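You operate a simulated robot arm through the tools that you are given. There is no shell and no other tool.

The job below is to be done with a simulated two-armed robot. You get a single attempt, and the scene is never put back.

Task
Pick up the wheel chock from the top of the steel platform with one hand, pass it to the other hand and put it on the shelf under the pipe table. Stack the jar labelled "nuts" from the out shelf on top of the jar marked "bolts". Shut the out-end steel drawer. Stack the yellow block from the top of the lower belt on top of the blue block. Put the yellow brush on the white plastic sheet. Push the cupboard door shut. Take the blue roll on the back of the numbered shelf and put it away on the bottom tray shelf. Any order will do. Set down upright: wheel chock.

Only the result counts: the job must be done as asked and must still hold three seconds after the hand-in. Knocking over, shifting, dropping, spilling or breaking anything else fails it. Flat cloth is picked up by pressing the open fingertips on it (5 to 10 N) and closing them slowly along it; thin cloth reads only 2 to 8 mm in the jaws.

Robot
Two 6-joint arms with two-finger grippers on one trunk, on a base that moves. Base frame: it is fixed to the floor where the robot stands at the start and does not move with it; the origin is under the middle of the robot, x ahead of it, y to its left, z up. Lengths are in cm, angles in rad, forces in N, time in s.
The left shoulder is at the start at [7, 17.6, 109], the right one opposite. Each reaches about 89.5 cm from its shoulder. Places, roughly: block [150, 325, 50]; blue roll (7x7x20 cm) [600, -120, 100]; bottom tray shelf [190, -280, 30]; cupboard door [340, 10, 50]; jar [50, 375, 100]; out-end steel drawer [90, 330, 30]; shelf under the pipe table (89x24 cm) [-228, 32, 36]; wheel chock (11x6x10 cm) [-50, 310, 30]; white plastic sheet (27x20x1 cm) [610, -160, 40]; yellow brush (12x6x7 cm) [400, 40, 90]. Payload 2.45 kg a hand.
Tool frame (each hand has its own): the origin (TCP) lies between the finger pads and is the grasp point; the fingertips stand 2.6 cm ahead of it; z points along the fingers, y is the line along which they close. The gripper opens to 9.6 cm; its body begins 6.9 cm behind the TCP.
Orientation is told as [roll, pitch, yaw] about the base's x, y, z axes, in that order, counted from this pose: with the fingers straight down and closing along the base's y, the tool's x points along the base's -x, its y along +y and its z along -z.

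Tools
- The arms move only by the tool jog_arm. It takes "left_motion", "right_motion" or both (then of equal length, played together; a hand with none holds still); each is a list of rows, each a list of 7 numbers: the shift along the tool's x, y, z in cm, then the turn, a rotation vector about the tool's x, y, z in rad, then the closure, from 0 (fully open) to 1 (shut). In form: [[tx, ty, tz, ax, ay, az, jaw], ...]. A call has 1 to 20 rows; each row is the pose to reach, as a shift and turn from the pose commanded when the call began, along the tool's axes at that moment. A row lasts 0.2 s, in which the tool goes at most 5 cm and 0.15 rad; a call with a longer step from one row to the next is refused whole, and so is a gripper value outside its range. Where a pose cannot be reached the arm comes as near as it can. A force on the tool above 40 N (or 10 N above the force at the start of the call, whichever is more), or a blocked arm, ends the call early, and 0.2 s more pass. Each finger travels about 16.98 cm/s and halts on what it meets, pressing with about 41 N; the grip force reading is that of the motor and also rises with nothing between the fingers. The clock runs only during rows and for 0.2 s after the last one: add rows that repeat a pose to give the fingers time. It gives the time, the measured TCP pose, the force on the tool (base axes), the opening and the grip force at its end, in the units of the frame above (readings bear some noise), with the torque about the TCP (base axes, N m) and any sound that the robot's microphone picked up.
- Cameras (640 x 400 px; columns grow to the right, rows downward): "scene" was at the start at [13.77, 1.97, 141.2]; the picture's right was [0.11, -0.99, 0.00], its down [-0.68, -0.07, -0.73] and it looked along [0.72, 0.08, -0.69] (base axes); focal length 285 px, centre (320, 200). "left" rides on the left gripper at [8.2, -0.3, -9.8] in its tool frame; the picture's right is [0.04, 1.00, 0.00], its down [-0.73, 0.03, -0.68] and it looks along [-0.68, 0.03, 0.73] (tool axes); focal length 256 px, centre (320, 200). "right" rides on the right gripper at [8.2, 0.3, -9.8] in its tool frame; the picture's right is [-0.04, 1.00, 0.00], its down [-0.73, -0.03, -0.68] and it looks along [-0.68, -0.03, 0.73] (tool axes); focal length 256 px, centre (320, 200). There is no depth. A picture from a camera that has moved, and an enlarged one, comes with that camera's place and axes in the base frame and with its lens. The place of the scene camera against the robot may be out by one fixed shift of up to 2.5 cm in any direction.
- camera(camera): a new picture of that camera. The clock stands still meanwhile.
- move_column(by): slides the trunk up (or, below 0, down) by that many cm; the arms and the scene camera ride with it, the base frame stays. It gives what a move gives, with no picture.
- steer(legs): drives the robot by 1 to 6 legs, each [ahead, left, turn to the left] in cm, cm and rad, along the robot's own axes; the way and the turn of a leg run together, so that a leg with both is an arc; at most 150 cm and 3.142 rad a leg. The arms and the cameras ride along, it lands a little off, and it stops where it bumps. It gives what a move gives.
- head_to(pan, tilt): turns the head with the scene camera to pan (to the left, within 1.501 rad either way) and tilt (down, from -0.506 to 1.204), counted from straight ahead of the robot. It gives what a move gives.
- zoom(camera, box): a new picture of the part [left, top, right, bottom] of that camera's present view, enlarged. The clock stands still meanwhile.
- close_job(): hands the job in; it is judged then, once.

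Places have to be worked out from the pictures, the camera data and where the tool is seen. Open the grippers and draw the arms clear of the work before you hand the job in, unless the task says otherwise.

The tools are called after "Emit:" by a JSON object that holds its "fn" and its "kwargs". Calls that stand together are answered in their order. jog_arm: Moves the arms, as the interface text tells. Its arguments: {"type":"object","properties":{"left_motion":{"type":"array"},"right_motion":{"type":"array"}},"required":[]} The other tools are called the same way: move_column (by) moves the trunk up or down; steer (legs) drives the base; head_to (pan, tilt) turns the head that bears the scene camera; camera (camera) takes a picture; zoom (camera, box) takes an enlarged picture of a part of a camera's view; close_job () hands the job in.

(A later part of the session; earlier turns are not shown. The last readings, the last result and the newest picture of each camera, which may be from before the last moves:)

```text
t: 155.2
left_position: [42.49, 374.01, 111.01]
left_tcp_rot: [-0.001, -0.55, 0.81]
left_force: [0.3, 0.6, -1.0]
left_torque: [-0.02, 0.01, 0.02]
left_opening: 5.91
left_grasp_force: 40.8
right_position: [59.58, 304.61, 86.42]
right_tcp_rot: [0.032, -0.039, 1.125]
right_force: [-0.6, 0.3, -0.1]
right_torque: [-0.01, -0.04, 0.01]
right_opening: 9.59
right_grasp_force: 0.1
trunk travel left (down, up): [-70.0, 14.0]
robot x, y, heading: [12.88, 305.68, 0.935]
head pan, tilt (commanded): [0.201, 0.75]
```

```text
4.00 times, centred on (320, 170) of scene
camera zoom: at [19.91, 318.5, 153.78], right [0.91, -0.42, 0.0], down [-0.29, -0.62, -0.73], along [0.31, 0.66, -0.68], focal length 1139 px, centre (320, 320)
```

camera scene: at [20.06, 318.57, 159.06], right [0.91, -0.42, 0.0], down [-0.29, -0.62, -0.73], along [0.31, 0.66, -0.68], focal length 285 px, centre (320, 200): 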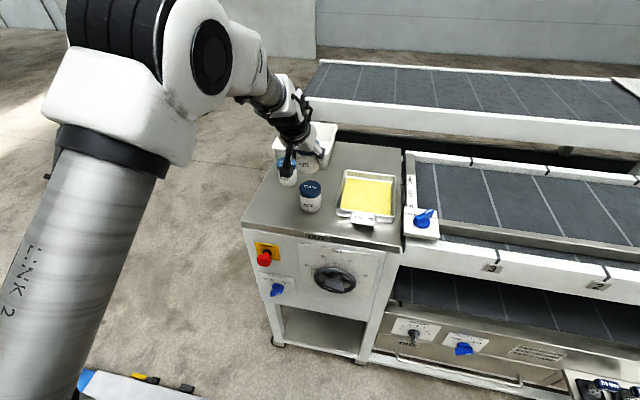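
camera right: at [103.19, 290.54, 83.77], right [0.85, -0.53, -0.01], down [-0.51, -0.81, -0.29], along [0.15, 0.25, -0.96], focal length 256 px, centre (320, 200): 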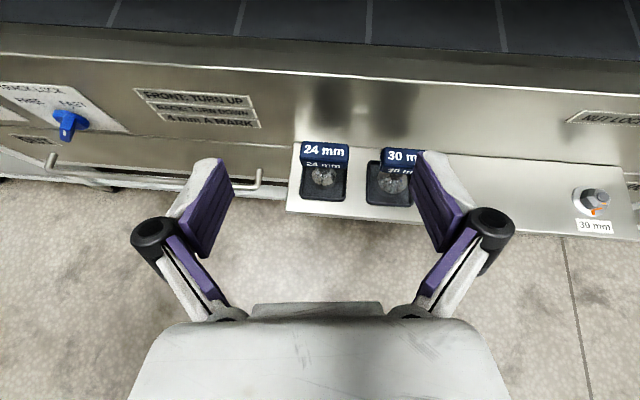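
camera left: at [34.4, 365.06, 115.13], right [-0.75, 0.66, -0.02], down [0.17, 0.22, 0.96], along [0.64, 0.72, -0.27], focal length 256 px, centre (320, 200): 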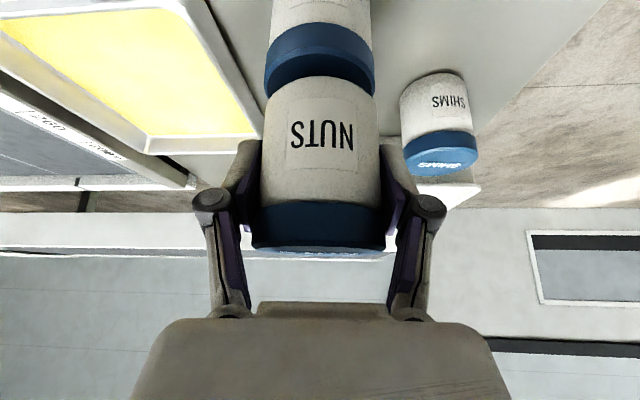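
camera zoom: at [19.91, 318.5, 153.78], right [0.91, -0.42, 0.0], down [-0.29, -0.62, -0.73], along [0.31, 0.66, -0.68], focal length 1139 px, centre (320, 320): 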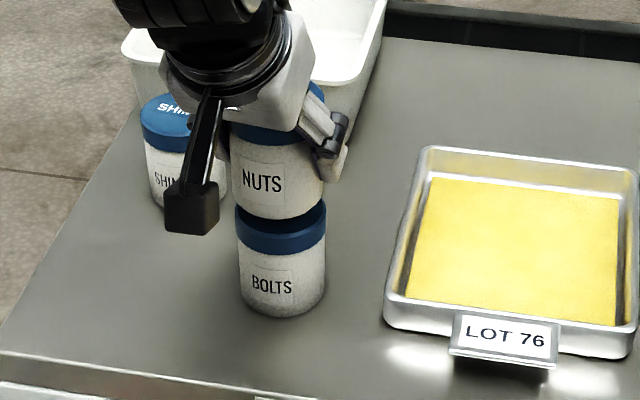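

Alignment looks good with ~1–1.5 cm gap. I lower in small trunk steps, watching the force.

Emit:
{"fn": "move_column", "kwargs": {"by": -0.8}}

Emit:
{"fn": "move_column", "kwargs": {"by": -0.3}}

Emit:
{"fn": "zoom", "kwargs": {"camera": "scene", "box": [250, 120, 390, 220]}}

```text
t: 155.7
left_position: [42.57, 374.14, 110.17]
left_tcp_rot: [0.002, -0.55, 0.809]
left_force: [-0.4, -0.7, -0.3]
left_torque: [0.03, -0.03, -0.02]
left_opening: 5.94
left_grasp_force: 41.4
right_position: [59.57, 304.63, 85.6]
right_tcp_rot: [0.031, -0.039, 1.127]
right_force: [0.0, 0.6, -0.6]
right_torque: [0.02, 0.01, 0.01]
right_opening: 9.61
right_grasp_force: 0.0
trunk travel left (down, up): [-69.2, 14.8]
robot x, y, heading: [12.86, 305.72, 0.937]
head pan, tilt (commanded): [0.201, 0.75]
```

```text
t: 156.3
left_position: [42.51, 374.13, 110.03]
left_tcp_rot: [-0.001, -0.551, 0.809]
left_force: [-0.1, 0.5, 2.5]
left_torque: [-0.01, -0.03, -0.01]
left_opening: 5.92
left_grasp_force: 40.8
right_position: [59.65, 304.6, 85.31]
right_tcp_rot: [0.03, -0.039, 1.126]
right_force: [0.1, -0.5, -0.1]
right_torque: [-0.03, 0.0, -0.01]
right_opening: 9.62
right_grasp_force: 0.0
trunk travel left (down, up): [-68.9, 15.1]
robot x, y, heading: [12.91, 305.58, 0.934]
head pan, tilt (commanded): [0.201, 0.75]
```

```text
4.00 times, centred on (320, 170) of scene
camera zoom: at [19.93, 318.49, 152.68], right [0.91, -0.42, 0.0], down [-0.29, -0.62, -0.73], along [0.31, 0.66, -0.68], focal length 1139 px, centre (320, 320)
```

zoom: 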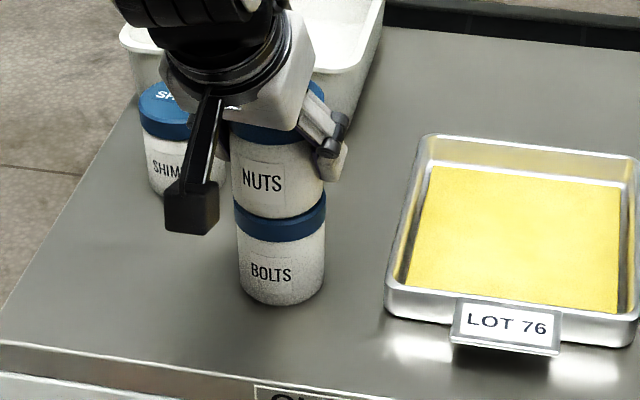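

Contact is felt (force reversed to +2.5 N) and the jars look seated. I open slowly.

Emit:
{"fn": "jog_arm", "kwargs": {"left_motion": [[0, 0, 0, 0, 0, 0, 0.6], [0, 0, 0, 0, 0, 0, 0.4], [0, 0, 0, 0, 0, 0, 0.34], [0, 0, 0, 0, 0, 0, 0.28], [0, 0, 0, 0, 0, 0, 0.2], [0, 0, 0, 0, 0, 0, 0.1], [0, 0, 0, 0, 0, 0, 0], [0, 0, 0, 0, 0, 0, 0]]}}

Emit:
{"fn": "camera", "kwargs": {"camera": "left"}}

Emit:
{"fn": "zoom", "kwargs": {"camera": "scene", "box": [250, 120, 390, 220]}}

```text
t: 158.1
left_position: [42.45, 373.96, 109.94]
left_tcp_rot: [0.002, -0.55, 0.809]
left_force: [0.9, 0.1, -1.0]
left_torque: [0.01, 0.03, -0.01]
left_opening: 9.58
left_grasp_force: 0.0
right_position: [59.68, 304.75, 85.33]
right_tcp_rot: [0.032, -0.039, 1.126]
right_force: [0.4, -0.2, 0.3]
right_torque: [0.04, 0.01, -0.03]
right_opening: 9.6
right_grasp_force: 0.1
trunk travel left (down, up): [-68.9, 15.1]
robot x, y, heading: [13.2, 305.93, 0.936]
head pan, tilt (commanded): [0.201, 0.75]
```

```text
taken
camera left: at [34.42, 365.07, 114.02], right [-0.75, 0.66, -0.02], down [0.17, 0.22, 0.96], along [0.64, 0.72, -0.27], focal length 256 px, centre (320, 200)
```

left: 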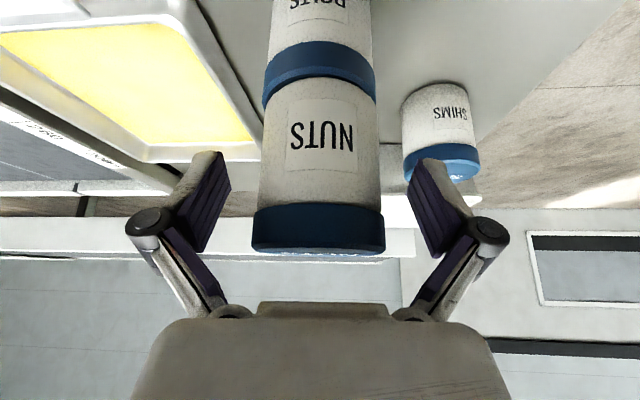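

```text
4.00 times, centred on (320, 170) of scene
camera zoom: at [19.94, 318.51, 152.68], right [0.91, -0.42, 0.0], down [-0.29, -0.62, -0.73], along [0.31, 0.66, -0.68], focal length 1139 px, centre (320, 320)
```

zoom: 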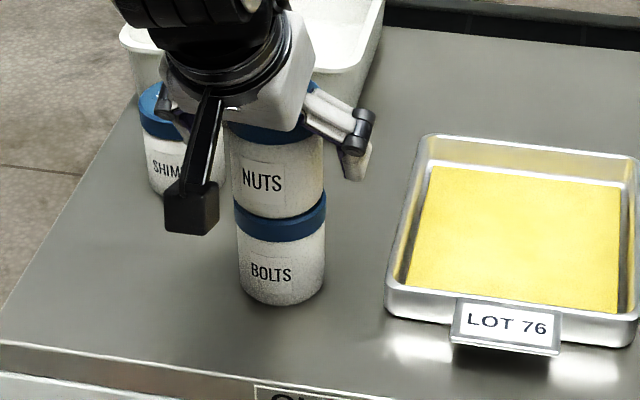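

Nuts stands on bolts. I raise the trunk straight up 14 cm to clear the jars and then back away 45 cm.

Emit:
{"fn": "move_column", "kwargs": {"by": 14}}

Emit:
{"fn": "steer", "kwargs": {"legs": [[-45, -5, 0]]}}

Emit:
{"fn": "camera", "kwargs": {"camera": "scene"}}

```text
t: 159.7
left_position: [42.64, 373.88, 123.84]
left_tcp_rot: [0.0, -0.549, 0.81]
left_force: [-0.8, 1.0, 0.0]
left_torque: [-0.02, 0.01, -0.02]
left_opening: 9.6
left_grasp_force: 0.1
right_position: [59.71, 304.64, 99.24]
right_tcp_rot: [0.031, -0.038, 1.125]
right_force: [-0.2, 0.7, -0.5]
right_torque: [0.0, 0.01, 0.03]
right_opening: 9.62
right_grasp_force: 0.0
trunk travel left (down, up): [-82.9, 1.1]
robot x, y, heading: [12.85, 306.16, 0.932]
head pan, tilt (commanded): [0.201, 0.75]
```

```text
t: 162.5
left_position: [19.81, 334.92, 123.84]
left_tcp_rot: [0.0, -0.55, 0.809]
left_force: [-0.2, -0.6, -0.3]
left_torque: [-0.02, -0.01, 0.0]
left_opening: 9.59
left_grasp_force: 0.1
right_position: [37.02, 265.57, 99.19]
right_tcp_rot: [0.032, -0.038, 1.126]
right_force: [-0.5, -0.5, -0.3]
right_torque: [-0.01, 0.0, 0.02]
right_opening: 9.61
right_grasp_force: 0.1
trunk travel left (down, up): [-82.9, 1.1]
robot x, y, heading: [-9.53, 266.23, 0.935]
head pan, tilt (commanded): [0.201, 0.75]
```

```text
taken
camera scene: at [-2.7, 279.43, 166.66], right [0.91, -0.42, 0.0], down [-0.29, -0.62, -0.73], along [0.31, 0.66, -0.68], focal length 285 px, centre (320, 200)
```

scene: 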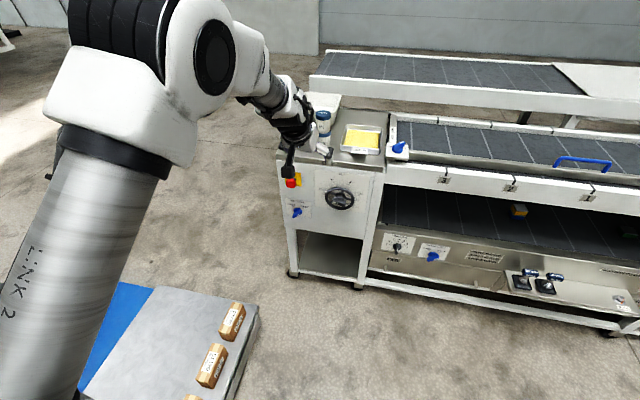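

Jars done. Now the wheel chock: it lies to my left on the platform corner. I turn left 90° in place (arms are high) and look down at it.

Emit:
{"fn": "steer", "kwargs": {"legs": [[0, 0, 1.571]]}}

Emit:
{"fn": "head_to", "kwargs": {"pan": 0.0, "tilt": 0.9}}

Emit:
{"fn": "camera", "kwargs": {"camera": "scene"}}

Emit:
{"fn": "head_to", "kwargs": {"pan": 0.0, "tilt": 0.3}}

Emit:
{"fn": "camera", "kwargs": {"camera": "scene"}}

```text
t: 166.7
left_position: [-78.12, 295.94, 123.96]
left_tcp_rot: [0.001, -0.55, 2.386]
left_force: [0.3, -0.2, 0.7]
left_torque: [-0.01, -0.02, 0.0]
left_opening: 9.59
left_grasp_force: 0.0
right_position: [-8.86, 313.36, 99.35]
right_tcp_rot: [0.03, -0.038, 2.701]
right_force: [-0.3, 0.7, -0.5]
right_torque: [0.0, 0.02, 0.01]
right_opening: 9.59
right_grasp_force: 0.1
trunk travel left (down, up): [-82.9, 1.1]
robot x, y, heading: [-9.69, 266.66, 2.511]
head pan, tilt (commanded): [0.201, 0.75]
```

```text
t: 167.4
left_position: [-78.13, 295.82, 124.01]
left_tcp_rot: [0.001, -0.55, 2.385]
left_force: [0.7, -0.3, 0.0]
left_torque: [-0.01, 0.02, -0.03]
left_opening: 9.61
left_grasp_force: 0.0
right_position: [-8.83, 313.37, 99.3]
right_tcp_rot: [0.032, -0.038, 2.703]
right_force: [-0.6, 0.1, 0.1]
right_torque: [-0.01, -0.01, -0.01]
right_opening: 9.63
right_grasp_force: 0.0
trunk travel left (down, up): [-82.9, 1.1]
robot x, y, heading: [-9.91, 266.75, 2.514]
head pan, tilt (commanded): [0.0, 0.901]
```

```text
taken
camera scene: at [-19.44, 275.15, 165.49], right [0.59, 0.81, 0.0], down [0.63, -0.46, -0.62], along [-0.5, 0.37, -0.78], focal length 285 px, centre (320, 200)
```

scene: 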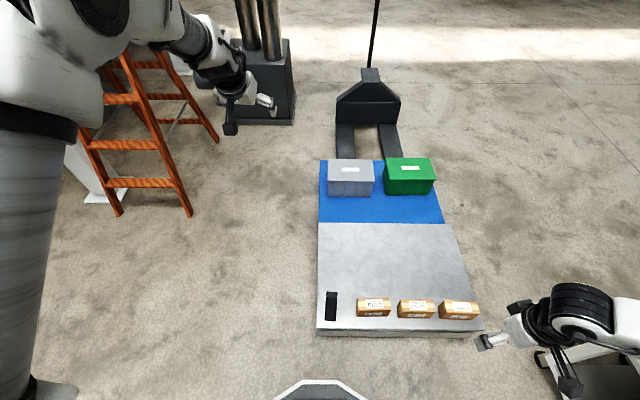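

```text
t: 168.4
left_position: [-78.0, 295.88, 123.88]
left_tcp_rot: [-0.001, -0.55, 2.383]
left_force: [0.3, -0.6, 0.1]
left_torque: [0.0, 0.01, -0.01]
left_opening: 9.6
left_grasp_force: 0.1
right_position: [-8.9, 313.3, 99.22]
right_tcp_rot: [0.031, -0.038, 2.701]
right_force: [-0.3, -0.1, 0.5]
right_torque: [0.03, -0.01, -0.04]
right_opening: 9.6
right_grasp_force: 0.1
trunk travel left (down, up): [-82.9, 1.1]
robot x, y, heading: [-9.72, 266.86, 2.518]
head pan, tilt (commanded): [0.0, 0.3]
```

```text
taken
camera scene: at [-20.87, 276.21, 170.71], right [0.59, 0.81, 0.0], down [0.24, -0.17, -0.95], along [-0.77, 0.56, -0.3], focal length 285 px, centre (320, 200)
```

scene: 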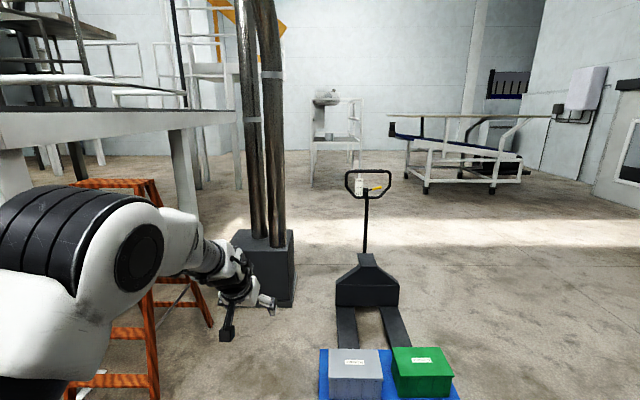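

The chock is straight ahead (58 cm), its long axis pointing away from me. I look left toward the pipe table to plan the delivery.

Emit:
{"fn": "head_to", "kwargs": {"pan": 1.2, "tilt": 0.35}}

Emit:
{"fn": "camera", "kwargs": {"camera": "scene"}}

Emit:
{"fn": "zoom", "kwargs": {"camera": "scene", "box": [320, 80, 640, 280]}}

```text
t: 169.8
left_position: [-78.17, 295.91, 123.88]
left_tcp_rot: [0.001, -0.549, 2.386]
left_force: [-0.7, 0.4, -0.7]
left_torque: [0.03, 0.01, 0.04]
left_opening: 9.6
left_grasp_force: 0.2
right_position: [-8.89, 313.38, 99.24]
right_tcp_rot: [0.032, -0.039, 2.701]
right_force: [-0.4, -0.1, 0.5]
right_torque: [-0.03, 0.01, -0.03]
right_opening: 9.61
right_grasp_force: 0.1
trunk travel left (down, up): [-82.9, 1.1]
robot x, y, heading: [-9.85, 266.64, 2.51]
head pan, tilt (commanded): [1.201, 0.351]
```

```text
taken
camera scene: at [-21.17, 265.69, 170.24], right [-0.54, 0.84, 0.0], down [0.29, 0.19, -0.94], along [-0.79, -0.51, -0.34], focal length 285 px, centre (320, 200)
```

scene: 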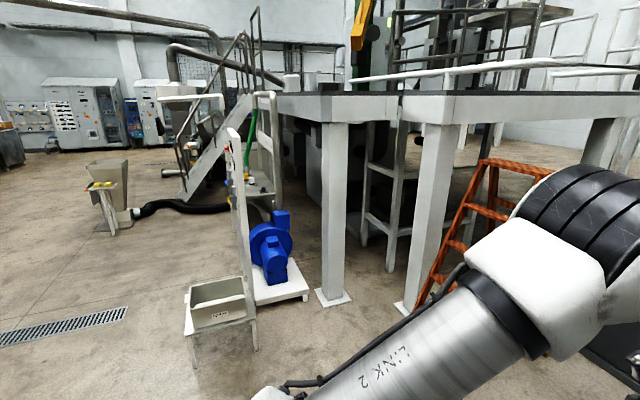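

```text
2.00 times, centred on (480, 180) of scene
camera zoom: at [-21.17, 265.69, 170.24], right [-0.54, 0.84, 0.0], down [0.29, 0.19, -0.94], along [-0.79, -0.51, -0.34], focal length 569 px, centre (0, 240)
```

zoom: 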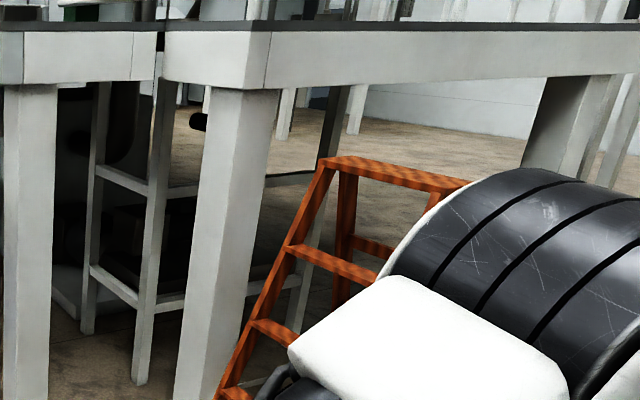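

I zoom on the area where the pipe table should be.

Emit:
{"fn": "zoom", "kwargs": {"camera": "scene", "box": [170, 80, 350, 320]}}

```text
1.67 times, centred on (260, 200) of scene
camera zoom: at [-21.17, 265.69, 170.24], right [-0.54, 0.84, 0.0], down [0.29, 0.19, -0.94], along [-0.79, -0.51, -0.34], focal length 474 px, centre (420, 200)
```

zoom: 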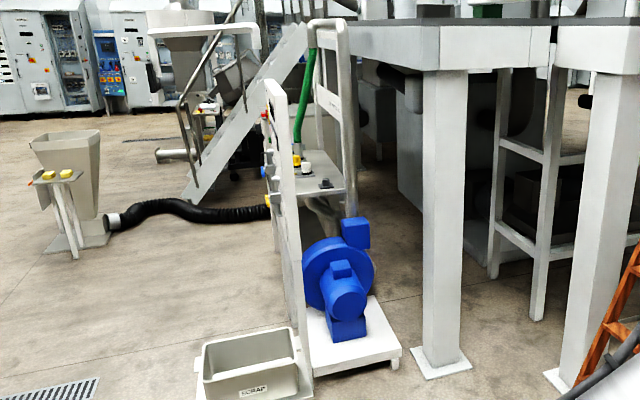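

I look back down at the chock and zoom to see its shape and orientation.

Emit:
{"fn": "head_to", "kwargs": {"pan": 0.0, "tilt": 0.9}}

Emit:
{"fn": "zoom", "kwargs": {"camera": "scene", "box": [290, 260, 410, 340]}}

```text
t: 171.2
left_position: [-78.15, 295.88, 123.82]
left_tcp_rot: [0.001, -0.551, 2.384]
left_force: [-0.4, -0.4, 0.8]
left_torque: [-0.01, -0.01, -0.01]
left_opening: 9.63
left_grasp_force: 0.2
right_position: [-8.85, 313.4, 99.2]
right_tcp_rot: [0.032, -0.037, 2.702]
right_force: [-0.5, 0.4, 0.0]
right_torque: [0.01, -0.01, -0.01]
right_opening: 9.6
right_grasp_force: 0.0
trunk travel left (down, up): [-82.9, 1.1]
robot x, y, heading: [-9.69, 265.95, 2.512]
head pan, tilt (commanded): [0.0, 0.901]
```

```text
5.00 times, centred on (350, 300) of scene
camera zoom: at [-19.44, 275.15, 165.49], right [0.59, 0.81, 0.0], down [0.63, -0.46, -0.62], along [-0.5, 0.37, -0.78], focal length 1423 px, centre (170, -300)
```

zoom: 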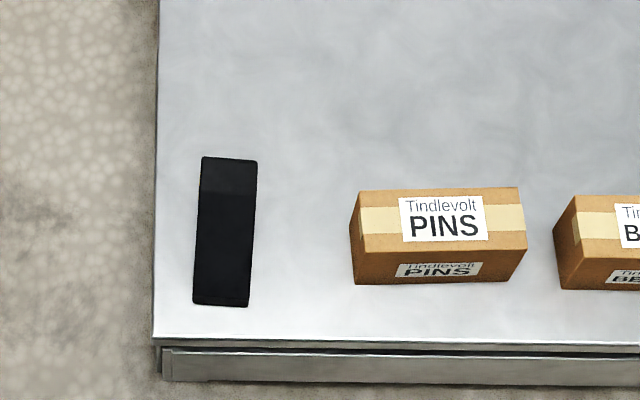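

The chock's tall flat top is at its far end, the slope faces me, and its sides are 6 cm apart. I plan: right hand picks it from above at the tall end, then the left hand takes it from the slope side. I strafe left/back, then lower the trunk.

Emit:
{"fn": "steer", "kwargs": {"legs": [[-6, 15, 0]]}}

Emit:
{"fn": "move_column", "kwargs": {"by": -40}}

Emit:
{"fn": "move_column", "kwargs": {"by": -8}}

Emit:
{"fn": "head_to", "kwargs": {"pan": -0.3, "tilt": 0.8}}

Emit:
{"fn": "camera", "kwargs": {"camera": "scene"}}

Emit:
{"fn": "camera", "kwargs": {"camera": "right"}}

```text
t: 172.7
left_position: [-82.13, 280.3, 123.93]
left_tcp_rot: [0.004, -0.547, 2.389]
left_force: [-0.2, 0.1, 0.4]
left_torque: [-0.01, 0.0, 0.03]
left_opening: 9.6
left_grasp_force: 0.0
right_position: [-12.93, 297.97, 99.12]
right_tcp_rot: [0.034, -0.04, 2.705]
right_force: [-1.3, -0.3, 0.3]
right_torque: [-0.02, 0.04, -0.04]
right_opening: 9.6
right_grasp_force: 0.1
trunk travel left (down, up): [-82.9, 1.1]
robot x, y, heading: [-14.05, 250.96, 2.511]
head pan, tilt (commanded): [0.0, 0.901]
```

```text
t: 176.5
left_position: [-82.15, 279.97, 83.96]
left_tcp_rot: [0.002, -0.548, 2.387]
left_force: [-0.1, 0.0, 0.1]
left_torque: [0.01, -0.02, 0.01]
left_opening: 9.58
left_grasp_force: 0.0
right_position: [-13.04, 297.69, 59.31]
right_tcp_rot: [0.031, -0.038, 2.705]
right_force: [-0.1, -0.5, 0.3]
right_torque: [0.01, 0.04, 0.01]
right_opening: 9.58
right_grasp_force: 0.0
trunk travel left (down, up): [-42.9, 41.1]
robot x, y, heading: [-13.75, 250.73, 2.509]
head pan, tilt (commanded): [0.0, 0.901]
```

```text
t: 177.7
left_position: [-82.24, 280.07, 75.86]
left_tcp_rot: [-0.001, -0.549, 2.387]
left_force: [0.6, -1.2, -0.6]
left_torque: [0.01, 0.0, 0.02]
left_opening: 9.59
left_grasp_force: 0.2
right_position: [-13.07, 297.69, 51.24]
right_tcp_rot: [0.031, -0.037, 2.704]
right_force: [0.2, -0.6, 0.0]
right_torque: [0.01, -0.01, 0.07]
right_opening: 9.59
right_grasp_force: 0.1
trunk travel left (down, up): [-34.9, 49.1]
robot x, y, heading: [-13.6, 250.83, 2.515]
head pan, tilt (commanded): [0.0, 0.901]
```

```text
t: 178.4
left_position: [-82.24, 280.0, 75.89]
left_tcp_rot: [0.001, -0.55, 2.388]
left_force: [-0.9, -0.8, 0.3]
left_torque: [0.03, 0.0, -0.01]
left_opening: 9.6
left_grasp_force: 0.1
right_position: [-13.07, 297.7, 51.18]
right_tcp_rot: [0.032, -0.039, 2.704]
right_force: [0.3, 0.0, 0.0]
right_torque: [-0.01, 0.01, 0.02]
right_opening: 9.6
right_grasp_force: 0.0
trunk travel left (down, up): [-34.9, 49.1]
robot x, y, heading: [-13.98, 250.83, 2.515]
head pan, tilt (commanded): [-0.3, 0.799]
```

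```text
taken
camera scene: at [-22.23, 261.48, 118.28], right [0.8, 0.6, 0.0], down [0.43, -0.57, -0.7], along [-0.42, 0.56, -0.72], focal length 285 px, centre (320, 200)
```

scene: 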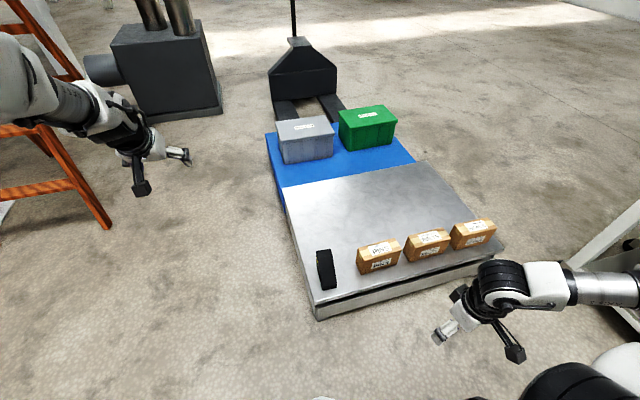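

```text
taken
camera right: at [-5.33, 294.12, 60.77], right [-0.46, -0.89, 0.03], down [-0.62, 0.35, 0.71], along [-0.64, 0.3, -0.71], focal length 256 px, centre (320, 200)
```

right: 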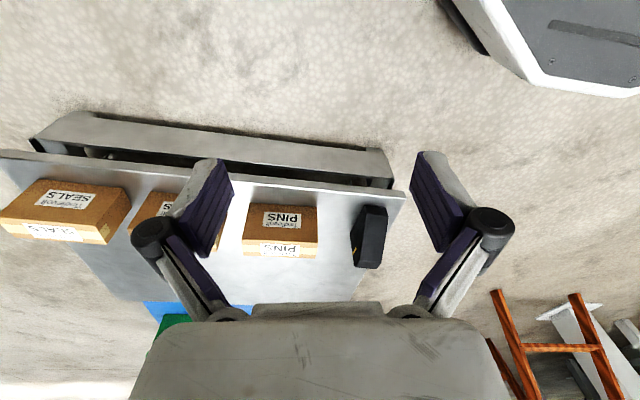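

Chock ≈ (−53, 306). I swing the right hand above it (staying at z≈51) with the yaw aligned to the chock.

Emit:
{"fn": "jog_arm", "kwargs": {"right_motion": [[-3.6, 0.8, 0, 0, 0, 0.02, 0], [-7.2, 1.7, 0, 0, 0, 0.04, 0], [-10.8, 2.5, 0, 0, 0, 0.06, 0], [-14.4, 3.4, 0, 0, 0, 0.08, 0], [-18, 4.2, 0, 0, 0, 0.1, 0], [-21.5, 5.1, 0, 0, 0, 0.12, 0], [-25.1, 5.9, 0, 0, 0, 0.14, 0], [-28.7, 6.8, 0, 0, 0, 0.16, 0], [-32.3, 7.6, 0, 0, 0, 0.18, 0], [-35.9, 8.5, 0, 0, 0, 0.19, 0], [-35.9, 8.5, 0, 0, 0, 0.19, 0]]}}

Emit:
{"fn": "camera", "kwargs": {"camera": "right"}}

Emit:
{"fn": "camera", "kwargs": {"camera": "scene"}}

```text
t: 180.8
left_position: [-82.2, 280.08, 75.84]
left_tcp_rot: [0.002, -0.55, 2.387]
left_force: [0.2, 0.2, -0.2]
left_torque: [-0.01, -0.02, 0.0]
left_opening: 9.61
left_grasp_force: 0.0
right_position: [-18.98, 299.0, 47.33]
right_tcp_rot: [0.04, -0.035, 2.513]
right_force: [0.7, 0.1, -0.1]
right_torque: [0.01, 0.0, 0.01]
right_opening: 9.59
right_grasp_force: 0.1
right hand out of reach, approached as far as the arm can: row 2, 3, 4, 5, 6, 7, 8, 9, 10, 11
trunk travel left (down, up): [-34.9, 49.1]
robot x, y, heading: [-14.11, 250.69, 2.514]
head pan, tilt (commanded): [-0.3, 0.799]
```

```text
taken
camera right: at [-12.14, 294.08, 56.87], right [-0.62, -0.79, 0.04], down [-0.54, 0.46, 0.7], along [-0.57, 0.41, -0.71], focal length 256 px, centre (320, 200)
```

right: 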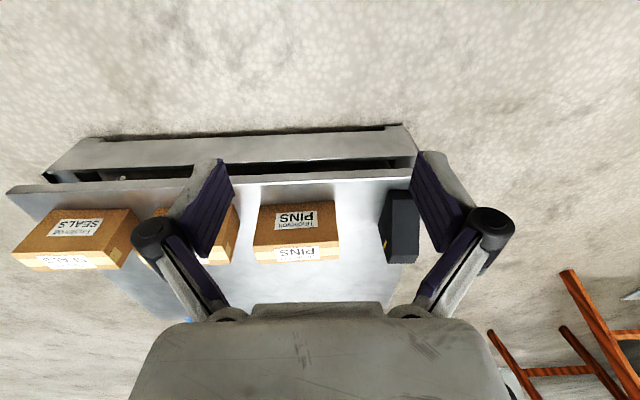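

```text
taken
camera scene: at [-22.23, 261.49, 118.28], right [0.8, 0.6, 0.0], down [0.43, -0.57, -0.7], along [-0.42, 0.56, -0.72], focal length 285 px, centre (320, 200)
```

scene: 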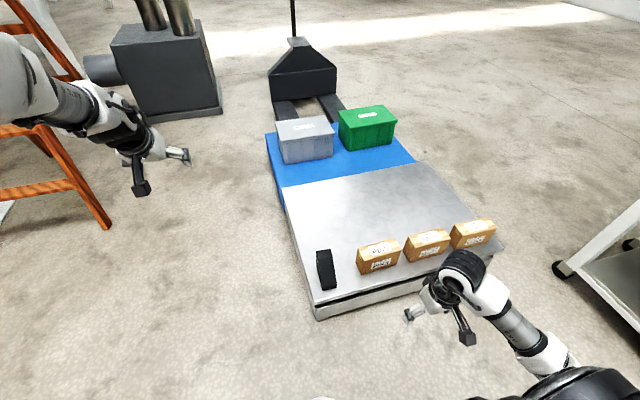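

The right arm is in a cramped fold. I unfold it by moving the hand outward to the right and forward before sweeping it in over the chock.

Emit:
{"fn": "jog_arm", "kwargs": {"right_motion": [[-1, -3, -0.5, 0, 0, 0, 0], [-2, -6, -1, 0, 0, 0, 0], [-4, -9, -1.5, 0, 0, 0, 0], [-6, -12, -2, 0, 0, 0, 0], [-8, -15, -2.5, 0, 0, 0, 0], [-10, -18, -3, 0, 0, 0, 0], [-12, -21, -3.5, 0, 0, 0, 0], [-15, -24, -4, 0, 0, 0, 0], [-18, -26, -4, 0, 0, 0, 0], [-18, -26, -4, 0, 0, 0, 0]]}}

Emit:
{"fn": "camera", "kwargs": {"camera": "scene"}}

```text
t: 183.1
left_position: [-82.17, 280.11, 75.85]
left_tcp_rot: [0.001, -0.549, 2.385]
left_force: [-0.5, -0.8, 0.1]
left_torque: [-0.03, -0.01, 0.02]
left_opening: 9.61
left_grasp_force: 0.2
right_position: [-11.19, 322.95, 52.31]
right_tcp_rot: [0.034, -0.036, 2.512]
right_force: [0.4, 0.5, 0.5]
right_torque: [0.0, -0.01, 0.0]
right_opening: 9.6
right_grasp_force: 0.1
right hand out of reach, approached as far as the arm can: row 4, 5, 6, 7, 8, 9, 10
trunk travel left (down, up): [-34.9, 49.1]
robot x, y, heading: [-13.65, 250.7, 2.512]
head pan, tilt (commanded): [-0.3, 0.799]
```

```text
taken
camera scene: at [-22.22, 261.49, 118.28], right [0.8, 0.6, 0.0], down [0.43, -0.57, -0.7], along [-0.42, 0.56, -0.72], focal length 285 px, centre (320, 200)
```

scene: 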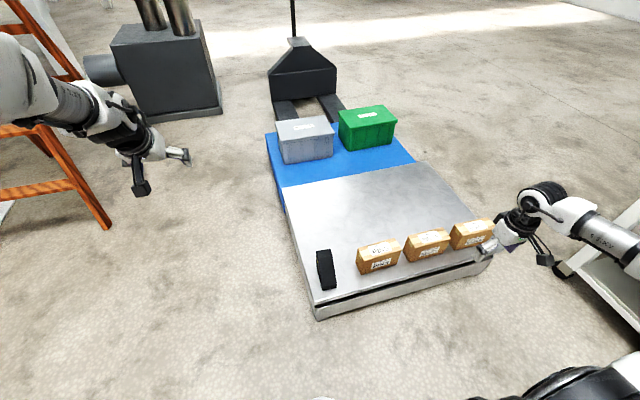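

I probe which motions are free from here: first a small forward move with a yaw change toward the arm's own azimuth.

Emit:
{"fn": "jog_arm", "kwargs": {"right_motion": [[0, 0, 0, 0, 0, 0.15, 0], [0, 0, 0, 0, 0, 0.3, 0], [0, 0, 0, 0, 0, 0.45, 0], [0, 0, 0, 0, 0, 0.6, 0]]}}

Emit:
{"fn": "jog_arm", "kwargs": {"right_motion": [[0, 0, -3, 0, 0, 0, 0], [0, 0, -6, 0, 0, 0, 0], [0, 0, -9, 0, 0, 0, 0]]}}

```text
t: 184.1
left_position: [-82.19, 279.95, 75.99]
left_tcp_rot: [0.002, -0.55, 2.387]
left_force: [0.6, 0.3, 0.0]
left_torque: [0.0, -0.01, -0.02]
left_opening: 9.58
left_grasp_force: 0.1
right_position: [-11.4, 322.83, 52.27]
right_tcp_rot: [0.05, -0.007, 1.911]
right_force: [0.4, -0.4, -0.6]
right_torque: [0.02, 0.01, 0.03]
right_opening: 9.62
right_grasp_force: 0.0
trunk travel left (down, up): [-34.9, 49.1]
robot x, y, heading: [-14.05, 251.29, 2.511]
head pan, tilt (commanded): [-0.3, 0.799]
```

```text
t: 184.8
left_position: [-82.27, 279.98, 75.88]
left_tcp_rot: [0.0, -0.55, 2.391]
left_force: [0.8, -0.3, -0.3]
left_torque: [0.02, 0.02, -0.03]
left_opening: 9.59
left_grasp_force: 0.0
right_position: [-12.66, 323.56, 60.95]
right_tcp_rot: [0.048, -0.004, 1.913]
right_force: [0.0, -0.1, -0.9]
right_torque: [-0.01, -0.01, 0.03]
right_opening: 9.6
right_grasp_force: 0.0
right hand out of reach, approached as far as the arm can: row 1, 2, 3
trunk travel left (down, up): [-34.9, 49.1]
robot x, y, heading: [-14.11, 251.05, 2.511]
head pan, tilt (commanded): [-0.3, 0.799]
```

Yaw turns freely and lifting pushes the hand outward, so it is the elbow-fold limit. I now move the hand straight forward (away from the shoulder).

Emit:
{"fn": "jog_arm", "kwargs": {"right_motion": [[-2.5, 1.7, 0, 0, 0, 0, 0], [-5, 3.4, 0, 0, 0, 0, 0], [-7.5, 5.1, 0, 0, 0, 0, 0], [-10, 6.8, 0, 0, 0, 0, 0], [-12.4, 8.5, 0, 0, 0, 0, 0], [-14.9, 10.2, 0, 0, 0, 0, 0]]}}

Emit:
{"fn": "camera", "kwargs": {"camera": "scene"}}

```text
t: 186.2
left_position: [-82.31, 280.08, 75.79]
left_tcp_rot: [-0.001, -0.55, 2.389]
left_force: [-0.2, 0.5, -0.2]
left_torque: [-0.01, 0.01, 0.04]
left_opening: 9.6
left_grasp_force: 0.1
right_position: [-27.3, 334.27, 61.4]
right_tcp_rot: [0.05, -0.004, 1.915]
right_force: [-0.3, 0.3, 0.7]
right_torque: [-0.02, 0.0, 0.02]
right_opening: 9.58
right_grasp_force: 0.0
trunk travel left (down, up): [-34.9, 49.1]
robot x, y, heading: [-13.96, 250.88, 2.519]
head pan, tilt (commanded): [-0.3, 0.799]
```

```text
taken
camera scene: at [-22.3, 261.54, 118.26], right [0.8, 0.6, 0.0], down [0.43, -0.57, -0.7], along [-0.42, 0.56, -0.72], focal length 285 px, centre (320, 200)
```

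scene: 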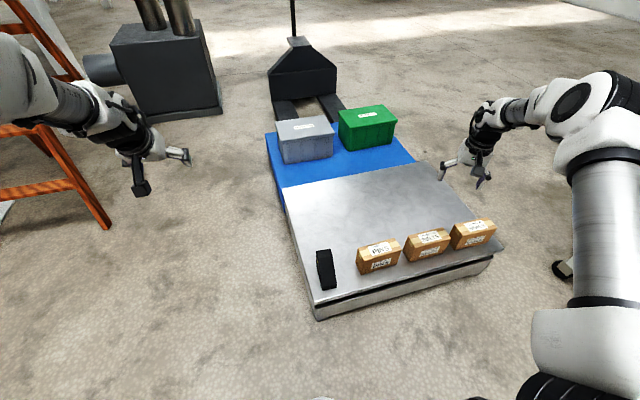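

Now the arm is in a good elbow-up pose. I sweep the hand left over the chock and turn its yaw back in line.

Emit:
{"fn": "jog_arm", "kwargs": {"right_motion": [[2.0, 3.2, 0, 0, 0, -0.06, 0], [3.9, 6.5, 0, 0, 0, -0.12, 0], [5.9, 9.7, 0, 0, 0, -0.18, 0], [7.9, 13, 0, 0, 0, -0.24, 0], [9.8, 16.2, 0, 0, 0, -0.3, 0], [11.8, 19.5, 0, 0, 0, -0.36, 0], [13.8, 22.7, 0, 0, 0, -0.42, 0], [15.8, 26, 0, 0, 0, -0.48, 0], [17.7, 29.2, 0, 0, 0, -0.54, 0], [19.7, 32.5, 0, 0, 0, -0.6, 0], [19.7, 32.5, 0, 0, 0, -0.6, 0]]}}

Emit:
{"fn": "camera", "kwargs": {"camera": "right"}}

Emit:
{"fn": "camera", "kwargs": {"camera": "scene"}}

```text
t: 188.7
left_position: [-82.23, 279.99, 76.02]
left_tcp_rot: [0.0, -0.55, 2.387]
left_force: [0.2, -0.5, -0.3]
left_torque: [0.0, 0.02, 0.0]
left_opening: 9.58
left_grasp_force: 0.1
right_position: [-40.75, 309.6, 61.65]
right_tcp_rot: [-0.009, -0.053, 2.484]
right_force: [-0.2, -0.3, 1.2]
right_torque: [0.02, 0.0, -0.04]
right_opening: 9.59
right_grasp_force: 0.0
right hand out of reach, approached as far as the arm can: row 6, 7, 8, 9, 10, 11
trunk travel left (down, up): [-34.9, 49.1]
robot x, y, heading: [-13.72, 250.97, 2.515]
head pan, tilt (commanded): [-0.3, 0.799]
```

```text
taken
camera right: at [-34.19, 303.93, 70.99], right [-0.64, -0.77, -0.01], down [-0.54, 0.45, 0.72], along [-0.55, 0.46, -0.7], focal length 256 px, centre (320, 200)
```

right: 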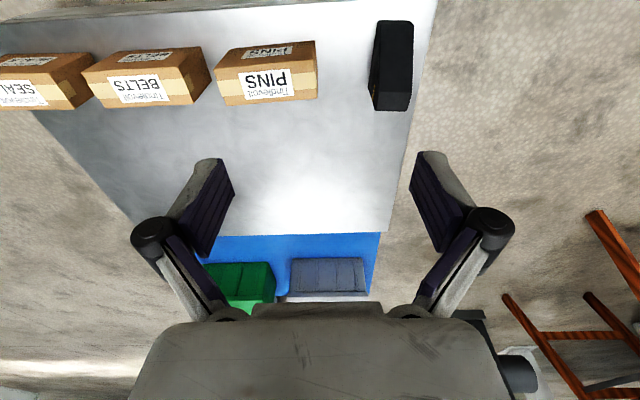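

```text
taken
camera scene: at [-22.18, 261.48, 118.28], right [0.8, 0.6, 0.0], down [0.43, -0.57, -0.7], along [-0.42, 0.56, -0.72], focal length 285 px, centre (320, 200)
```

scene: 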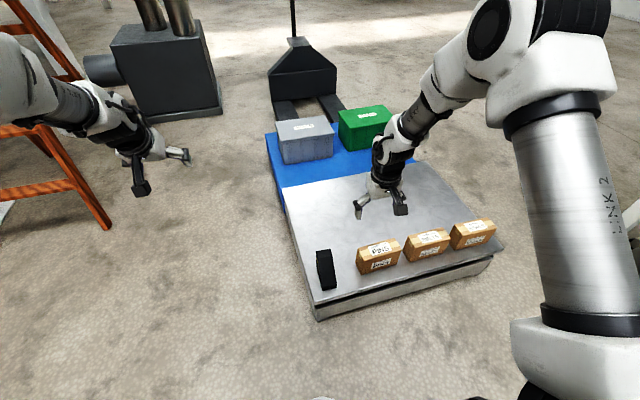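

I zoom on the chock from the right camera to measure it.

Emit:
{"fn": "zoom", "kwargs": {"camera": "right", "box": [330, 0, 450, 125]}}

```text
3.20 times, centred on (390, 62) of right
camera zoom: at [-34.19, 303.93, 70.99], right [-0.64, -0.77, -0.01], down [-0.54, 0.45, 0.72], along [-0.55, 0.46, -0.7], focal length 819 px, centre (96, 640)
```

zoom: 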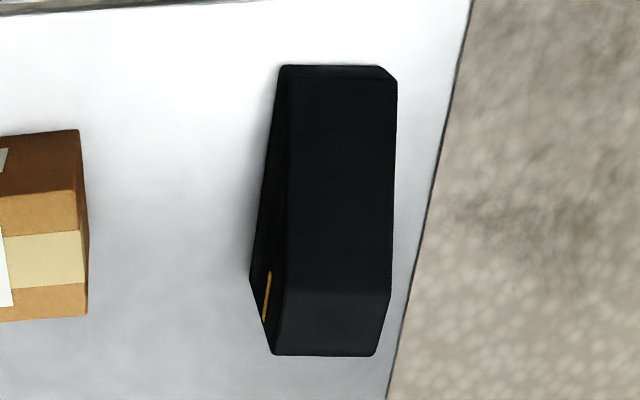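

Chock top ≈ z 26, flat top centre ≈ (−58.3, 307.5), long axis ≈ 141°. I drive 13 cm ahead and 12 cm left so that the right hand is above the flat-top end.

Emit:
{"fn": "steer", "kwargs": {"legs": [[13, 12, 0]]}}

Emit:
{"fn": "camera", "kwargs": {"camera": "right"}}

Emit:
{"fn": "camera", "kwargs": {"camera": "scene"}}

```text
t: 190.2
left_position: [-99.83, 278.16, 75.83]
left_tcp_rot: [0.001, -0.55, 2.387]
left_force: [-0.6, -0.3, 0.5]
left_torque: [0.01, 0.0, 0.01]
left_opening: 9.58
left_grasp_force: 0.0
right_position: [-58.49, 307.61, 61.48]
right_tcp_rot: [-0.01, -0.052, 2.48]
right_force: [0.0, -0.5, 0.2]
right_torque: [0.0, -0.02, 0.02]
right_opening: 9.6
right_grasp_force: 0.0
trunk travel left (down, up): [-34.9, 49.1]
robot x, y, heading: [-31.42, 249.21, 2.514]
head pan, tilt (commanded): [-0.3, 0.799]
```

```text
taken
camera right: at [-51.9, 301.95, 70.96], right [-0.64, -0.77, -0.01], down [-0.54, 0.45, 0.72], along [-0.54, 0.46, -0.7], focal length 256 px, centre (320, 200)
```

right: 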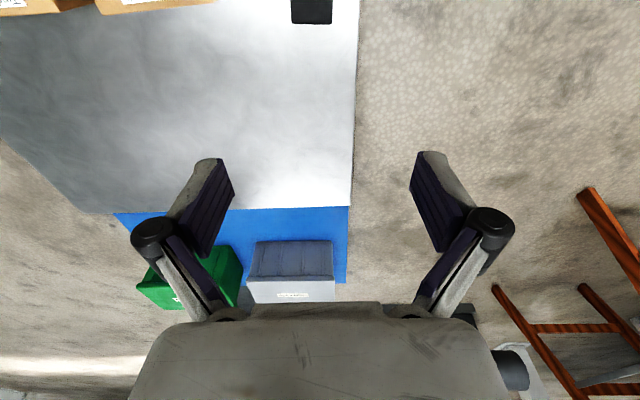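

```text
taken
camera scene: at [-39.99, 259.48, 118.27], right [0.8, 0.6, 0.0], down [0.43, -0.57, -0.7], along [-0.42, 0.56, -0.72], focal length 285 px, centre (320, 200)
```

scene: 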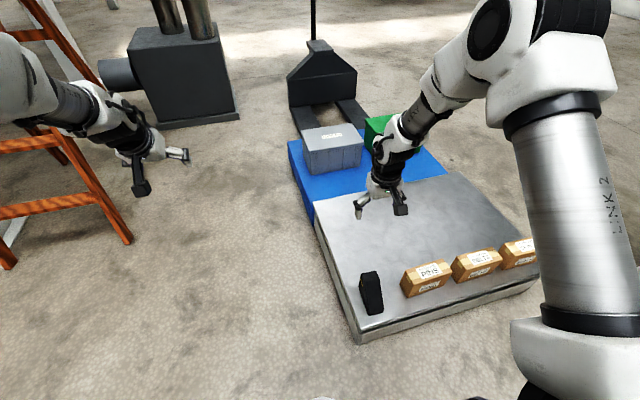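

Triangulation now gives chock top z≈30.8 (platform ≈20.8), flat-top centre (−55.9, 307.2), axis 139.6°. I shift back 2.3 cm/right 1.3 cm, straighten the hand and lower it 15 cm, then re-look.

Emit:
{"fn": "jog_arm", "kwargs": {"right_motion": [[0.4, -0.2, 2, 0, 0.01, 0.01, 0], [0.8, -0.5, 4, 0, 0.02, 0.02, 0], [1.2, -0.7, 6, 0, 0.03, 0.03, 0], [1.6, -0.9, 8, 0, 0.04, 0.04, 0], [2.0, -1.1, 10, 0, 0.052, 0.043, 0], [2.3, -1.28, 12, 0, 0.052, 0.043, 0], [2.3, -1.28, 15, 0, 0.052, 0.043, 0], [2.3, -1.28, 15, 0, 0.052, 0.043, 0]]}}

Emit:
{"fn": "camera", "kwargs": {"camera": "right"}}

Emit:
{"fn": "camera", "kwargs": {"camera": "scene"}}

```text
t: 191.9
left_position: [-99.86, 278.02, 75.96]
left_tcp_rot: [-0.003, -0.55, 2.388]
left_force: [0.0, 0.6, 0.7]
left_torque: [0.01, -0.03, -0.02]
left_opening: 9.59
left_grasp_force: 0.2
right_position: [-56.3, 307.7, 46.37]
right_tcp_rot: [-0.011, -0.003, 2.44]
right_force: [-0.5, 0.3, -0.1]
right_torque: [0.0, 0.01, -0.03]
right_opening: 9.6
right_grasp_force: 0.1
trunk travel left (down, up): [-34.9, 49.1]
robot x, y, heading: [-31.32, 248.86, 2.509]
head pan, tilt (commanded): [-0.3, 0.799]
```

```text
taken
camera right: at [-50.36, 302.16, 56.29], right [-0.68, -0.74, -0.01], down [-0.55, 0.49, 0.68], along [-0.5, 0.47, -0.73], focal length 256 px, centre (320, 200)
```

right: 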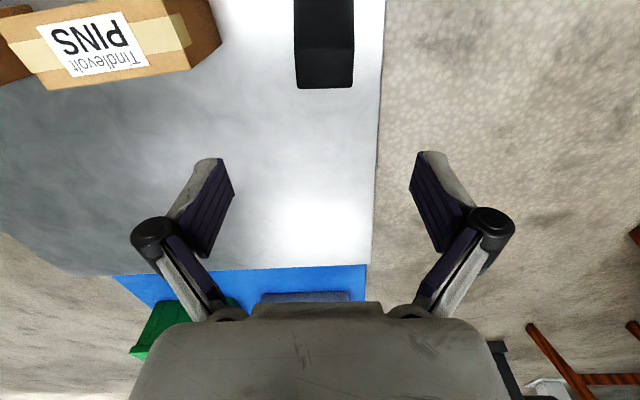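

```text
taken
camera scene: at [-39.85, 259.46, 118.28], right [0.8, 0.6, 0.0], down [0.43, -0.57, -0.7], along [-0.42, 0.56, -0.72], focal length 285 px, centre (320, 200)
```

scene: 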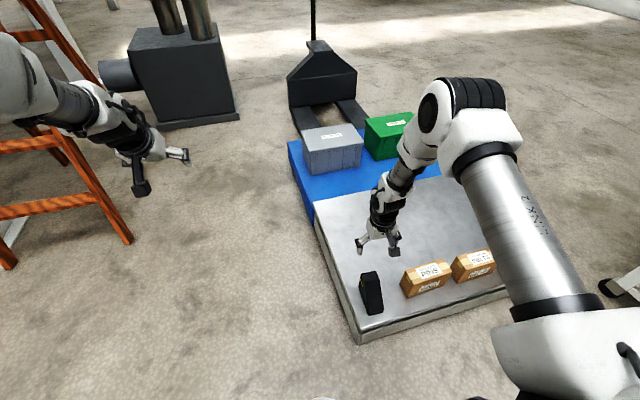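

Chock fix refined: flat-top centre ≈ (−56.2, 307.0), top ≈ 29.5–30.8. I nudge the hand 0.45 cm left/0.45 back, then lower the trunk 17 cm and check.

Emit:
{"fn": "jog_arm", "kwargs": {"right_motion": [[0.2, 0.2, 0, 0, 0, 0, 0], [0.46, 0.45, 0, 0, 0, 0, 0], [0.46, 0.45, 0, 0, 0, 0, 0]]}}

Emit:
{"fn": "move_column", "kwargs": {"by": -16}}

Emit:
{"fn": "camera", "kwargs": {"camera": "right"}}

Emit:
{"fn": "camera", "kwargs": {"camera": "scene"}}

```text
t: 192.8
left_position: [-99.87, 278.08, 75.84]
left_tcp_rot: [0.0, -0.55, 2.388]
left_force: [0.3, -0.5, -0.7]
left_torque: [-0.02, 0.0, 0.0]
left_opening: 9.58
left_grasp_force: 0.0
right_position: [-56.2, 307.13, 46.45]
right_tcp_rot: [-0.01, 0.0, 2.44]
right_force: [-0.1, 0.5, 0.1]
right_torque: [-0.01, 0.0, 0.02]
right_opening: 9.59
right_grasp_force: 0.0
trunk travel left (down, up): [-34.9, 49.1]
robot x, y, heading: [-31.62, 248.98, 2.513]
head pan, tilt (commanded): [-0.3, 0.799]
```

```text
t: 194.6
left_position: [-99.77, 278.15, 59.91]
left_tcp_rot: [0.0, -0.55, 2.386]
left_force: [-1.1, -0.3, -0.3]
left_torque: [0.04, 0.01, -0.01]
left_opening: 9.59
left_grasp_force: 0.0
right_position: [-56.26, 307.2, 30.47]
right_tcp_rot: [-0.008, 0.0, 2.439]
right_force: [0.0, 0.1, -0.9]
right_torque: [0.02, 0.01, -0.01]
right_opening: 9.59
right_grasp_force: 0.0
trunk travel left (down, up): [-18.9, 65.1]
robot x, y, heading: [-31.49, 248.83, 2.512]
head pan, tilt (commanded): [-0.3, 0.799]
```

```text
taken
camera right: at [-50.3, 301.51, 40.34], right [-0.68, -0.74, -0.01], down [-0.54, 0.49, 0.68], along [-0.5, 0.46, -0.73], focal length 256 px, centre (320, 200)
```

right: 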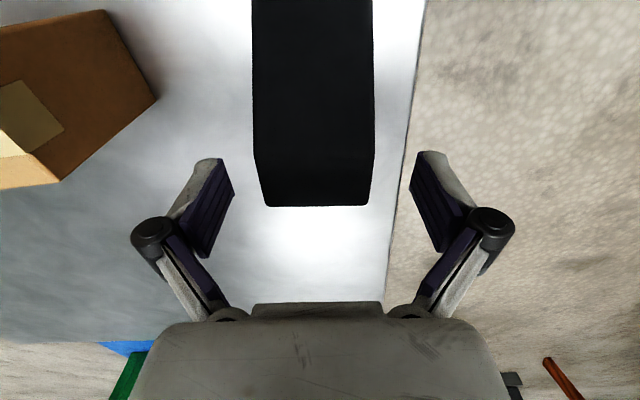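

```text
taken
camera scene: at [-39.86, 259.47, 102.29], right [0.8, 0.6, 0.0], down [0.43, -0.57, -0.7], along [-0.42, 0.56, -0.72], focal length 285 px, centre (320, 200)
```

scene: 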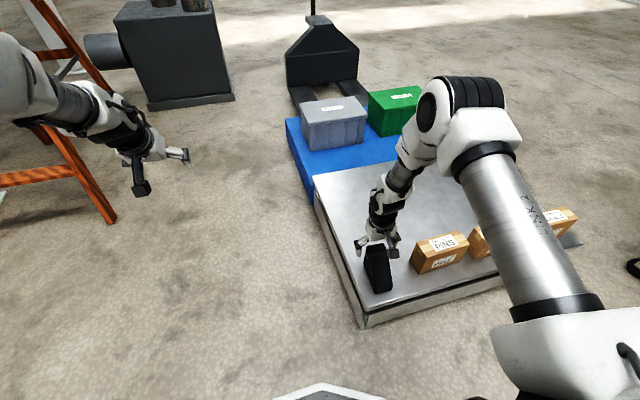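

The chock sits between the fingers with its top at z≈30. I nudge 0.25 cm, lower 3.3 cm, and close gradually.

Emit:
{"fn": "jog_arm", "kwargs": {"right_motion": [[0, -0.25, 0.8, 0, 0, 0, 0], [0, -0.25, 1.6, 0, 0, 0, 0], [0, -0.25, 2.4, 0, 0, 0, 0], [0, -0.25, 3.3, 0, 0, 0, 0], [0, -0.25, 3.3, 0, 0, 0, 0]]}}

Emit:
{"fn": "jog_arm", "kwargs": {"right_motion": [[0, 0, 0, 0, 0, 0, 0.15], [0, 0, 0, 0, 0, 0, 0.26], [0, 0, 0, 0, 0, 0, 0.32], [0, 0, 0, 0, 0, 0, 0.36], [0, 0, 0, 0, 0, 0, 0.4], [0, 0, 0, 0, 0, 0, 0.5], [0, 0, 0, 0, 0, 0, 0.8], [0, 0, 0, 0, 0, 0, 1], [0, 0, 0, 0, 0, 0, 1]]}}

Emit:
{"fn": "camera", "kwargs": {"camera": "right"}}

```text
t: 195.8
left_position: [-99.93, 278.02, 59.94]
left_tcp_rot: [0.002, -0.549, 2.389]
left_force: [-0.2, 0.3, 0.3]
left_torque: [-0.03, 0.01, 0.01]
left_opening: 9.57
left_grasp_force: 0.0
right_position: [-55.33, 307.7, 27.23]
right_tcp_rot: [-0.01, -0.001, 2.44]
right_force: [-0.4, 0.0, -0.4]
right_torque: [-0.01, -0.01, -0.02]
right_opening: 9.61
right_grasp_force: 0.1
right hand out of reach, approached as far as the arm can: row 4, 5
trunk travel left (down, up): [-18.9, 65.1]
robot x, y, heading: [-31.66, 248.91, 2.517]
head pan, tilt (commanded): [-0.3, 0.799]
```

```text
t: 197.8
left_position: [-99.83, 278.03, 59.99]
left_tcp_rot: [-0.001, -0.552, 2.388]
left_force: [0.5, -0.1, 0.0]
left_torque: [0.0, 0.01, 0.0]
left_opening: 9.62
left_grasp_force: 0.0
right_position: [-55.37, 307.59, 27.35]
right_tcp_rot: [-0.013, -0.001, 2.44]
right_force: [-7.2, -2.5, 5.7]
right_torque: [-0.09, 0.18, -0.23]
right_opening: 5.47
right_grasp_force: 41.4
trunk travel left (down, up): [-18.9, 65.1]
robot x, y, heading: [-31.52, 248.8, 2.516]
head pan, tilt (commanded): [-0.3, 0.799]
```

```text
taken
camera right: at [-49.46, 302.06, 37.2], right [-0.68, -0.74, -0.01], down [-0.54, 0.49, 0.68], along [-0.5, 0.47, -0.73], focal length 256 px, centre (320, 200)
```

right: 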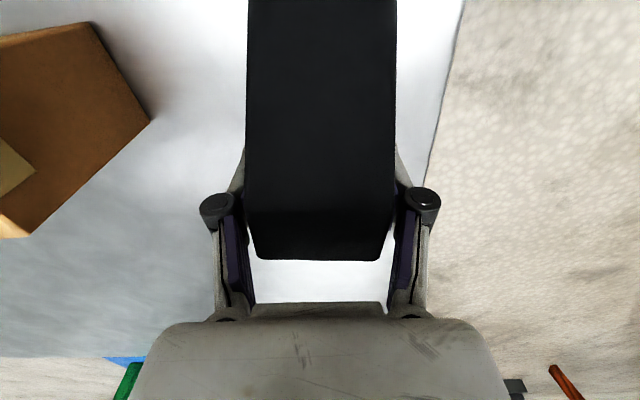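

Gripped (5.5 cm, 41 N). I lift straight up with the trunk and back away from the platform into free space.

Emit:
{"fn": "move_column", "kwargs": {"by": 25}}

Emit:
{"fn": "camera", "kwargs": {"camera": "right"}}

Emit:
{"fn": "steer", "kwargs": {"legs": [[-45, 0, 0]]}}

Emit:
{"fn": "head_to", "kwargs": {"pan": -0.1, "tilt": 0.7}}

Emit:
{"fn": "camera", "kwargs": {"camera": "scene"}}

```text
t: 200.4
left_position: [-99.9, 278.19, 84.78]
left_tcp_rot: [0.0, -0.549, 2.388]
left_force: [0.7, 0.7, -0.1]
left_torque: [-0.02, -0.04, 0.01]
left_opening: 9.62
left_grasp_force: 0.0
right_position: [-55.38, 307.64, 52.25]
right_tcp_rot: [-0.01, 0.001, 2.438]
right_force: [-0.2, -0.8, -3.7]
right_torque: [0.13, 0.11, 0.03]
right_opening: 5.44
right_grasp_force: 40.9
trunk travel left (down, up): [-43.9, 40.1]
robot x, y, heading: [-31.61, 249.12, 2.517]
head pan, tilt (commanded): [-0.3, 0.799]
```

```text
taken
camera right: at [-49.46, 302.1, 62.11], right [-0.68, -0.74, -0.01], down [-0.55, 0.49, 0.68], along [-0.5, 0.47, -0.73], focal length 256 px, centre (320, 200)
```

right: 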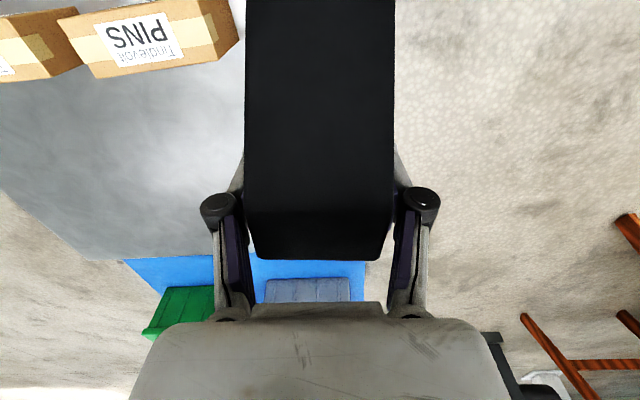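

```text
t: 203.1
left_position: [-63.5, 251.68, 84.9]
left_tcp_rot: [0.003, -0.549, 2.389]
left_force: [0.3, 0.0, -0.8]
left_torque: [-0.01, 0.02, 0.0]
left_opening: 9.58
left_grasp_force: 0.1
right_position: [-18.97, 281.23, 52.39]
right_tcp_rot: [-0.011, 0.001, 2.438]
right_force: [1.2, 0.1, -3.5]
right_torque: [0.11, 0.07, 0.03]
right_opening: 5.38
right_grasp_force: 40.6
trunk travel left (down, up): [-43.9, 40.1]
robot x, y, heading: [4.6, 222.61, 2.516]
head pan, tilt (commanded): [-0.3, 0.799]
```

```text
t: 203.8
left_position: [-63.54, 251.78, 84.86]
left_tcp_rot: [0.001, -0.551, 2.387]
left_force: [-0.4, -0.6, 0.8]
left_torque: [-0.03, -0.02, 0.0]
left_opening: 9.6
left_grasp_force: 0.0
right_position: [-19.02, 281.26, 52.27]
right_tcp_rot: [-0.012, 0.0, 2.437]
right_force: [0.0, -0.1, -3.9]
right_torque: [0.07, 0.13, 0.0]
right_opening: 5.38
right_grasp_force: 41.2
trunk travel left (down, up): [-43.9, 40.1]
robot x, y, heading: [5.06, 222.52, 2.515]
head pan, tilt (commanded): [-0.099, 0.7]
```

```text
taken
camera scene: at [-5.06, 232.35, 128.09], right [0.67, 0.75, 0.0], down [0.48, -0.43, -0.76], along [-0.57, 0.51, -0.65], focal length 285 px, centre (320, 200)
```

scene: 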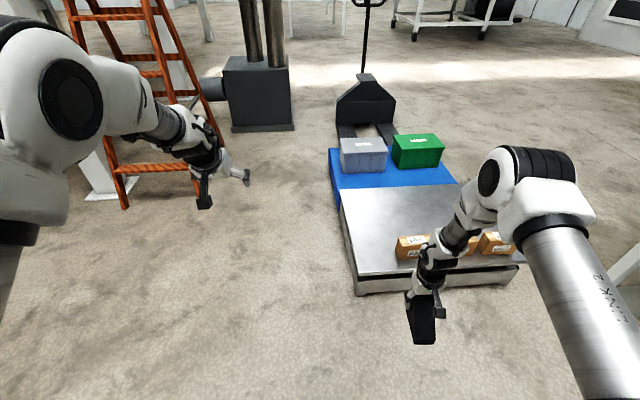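

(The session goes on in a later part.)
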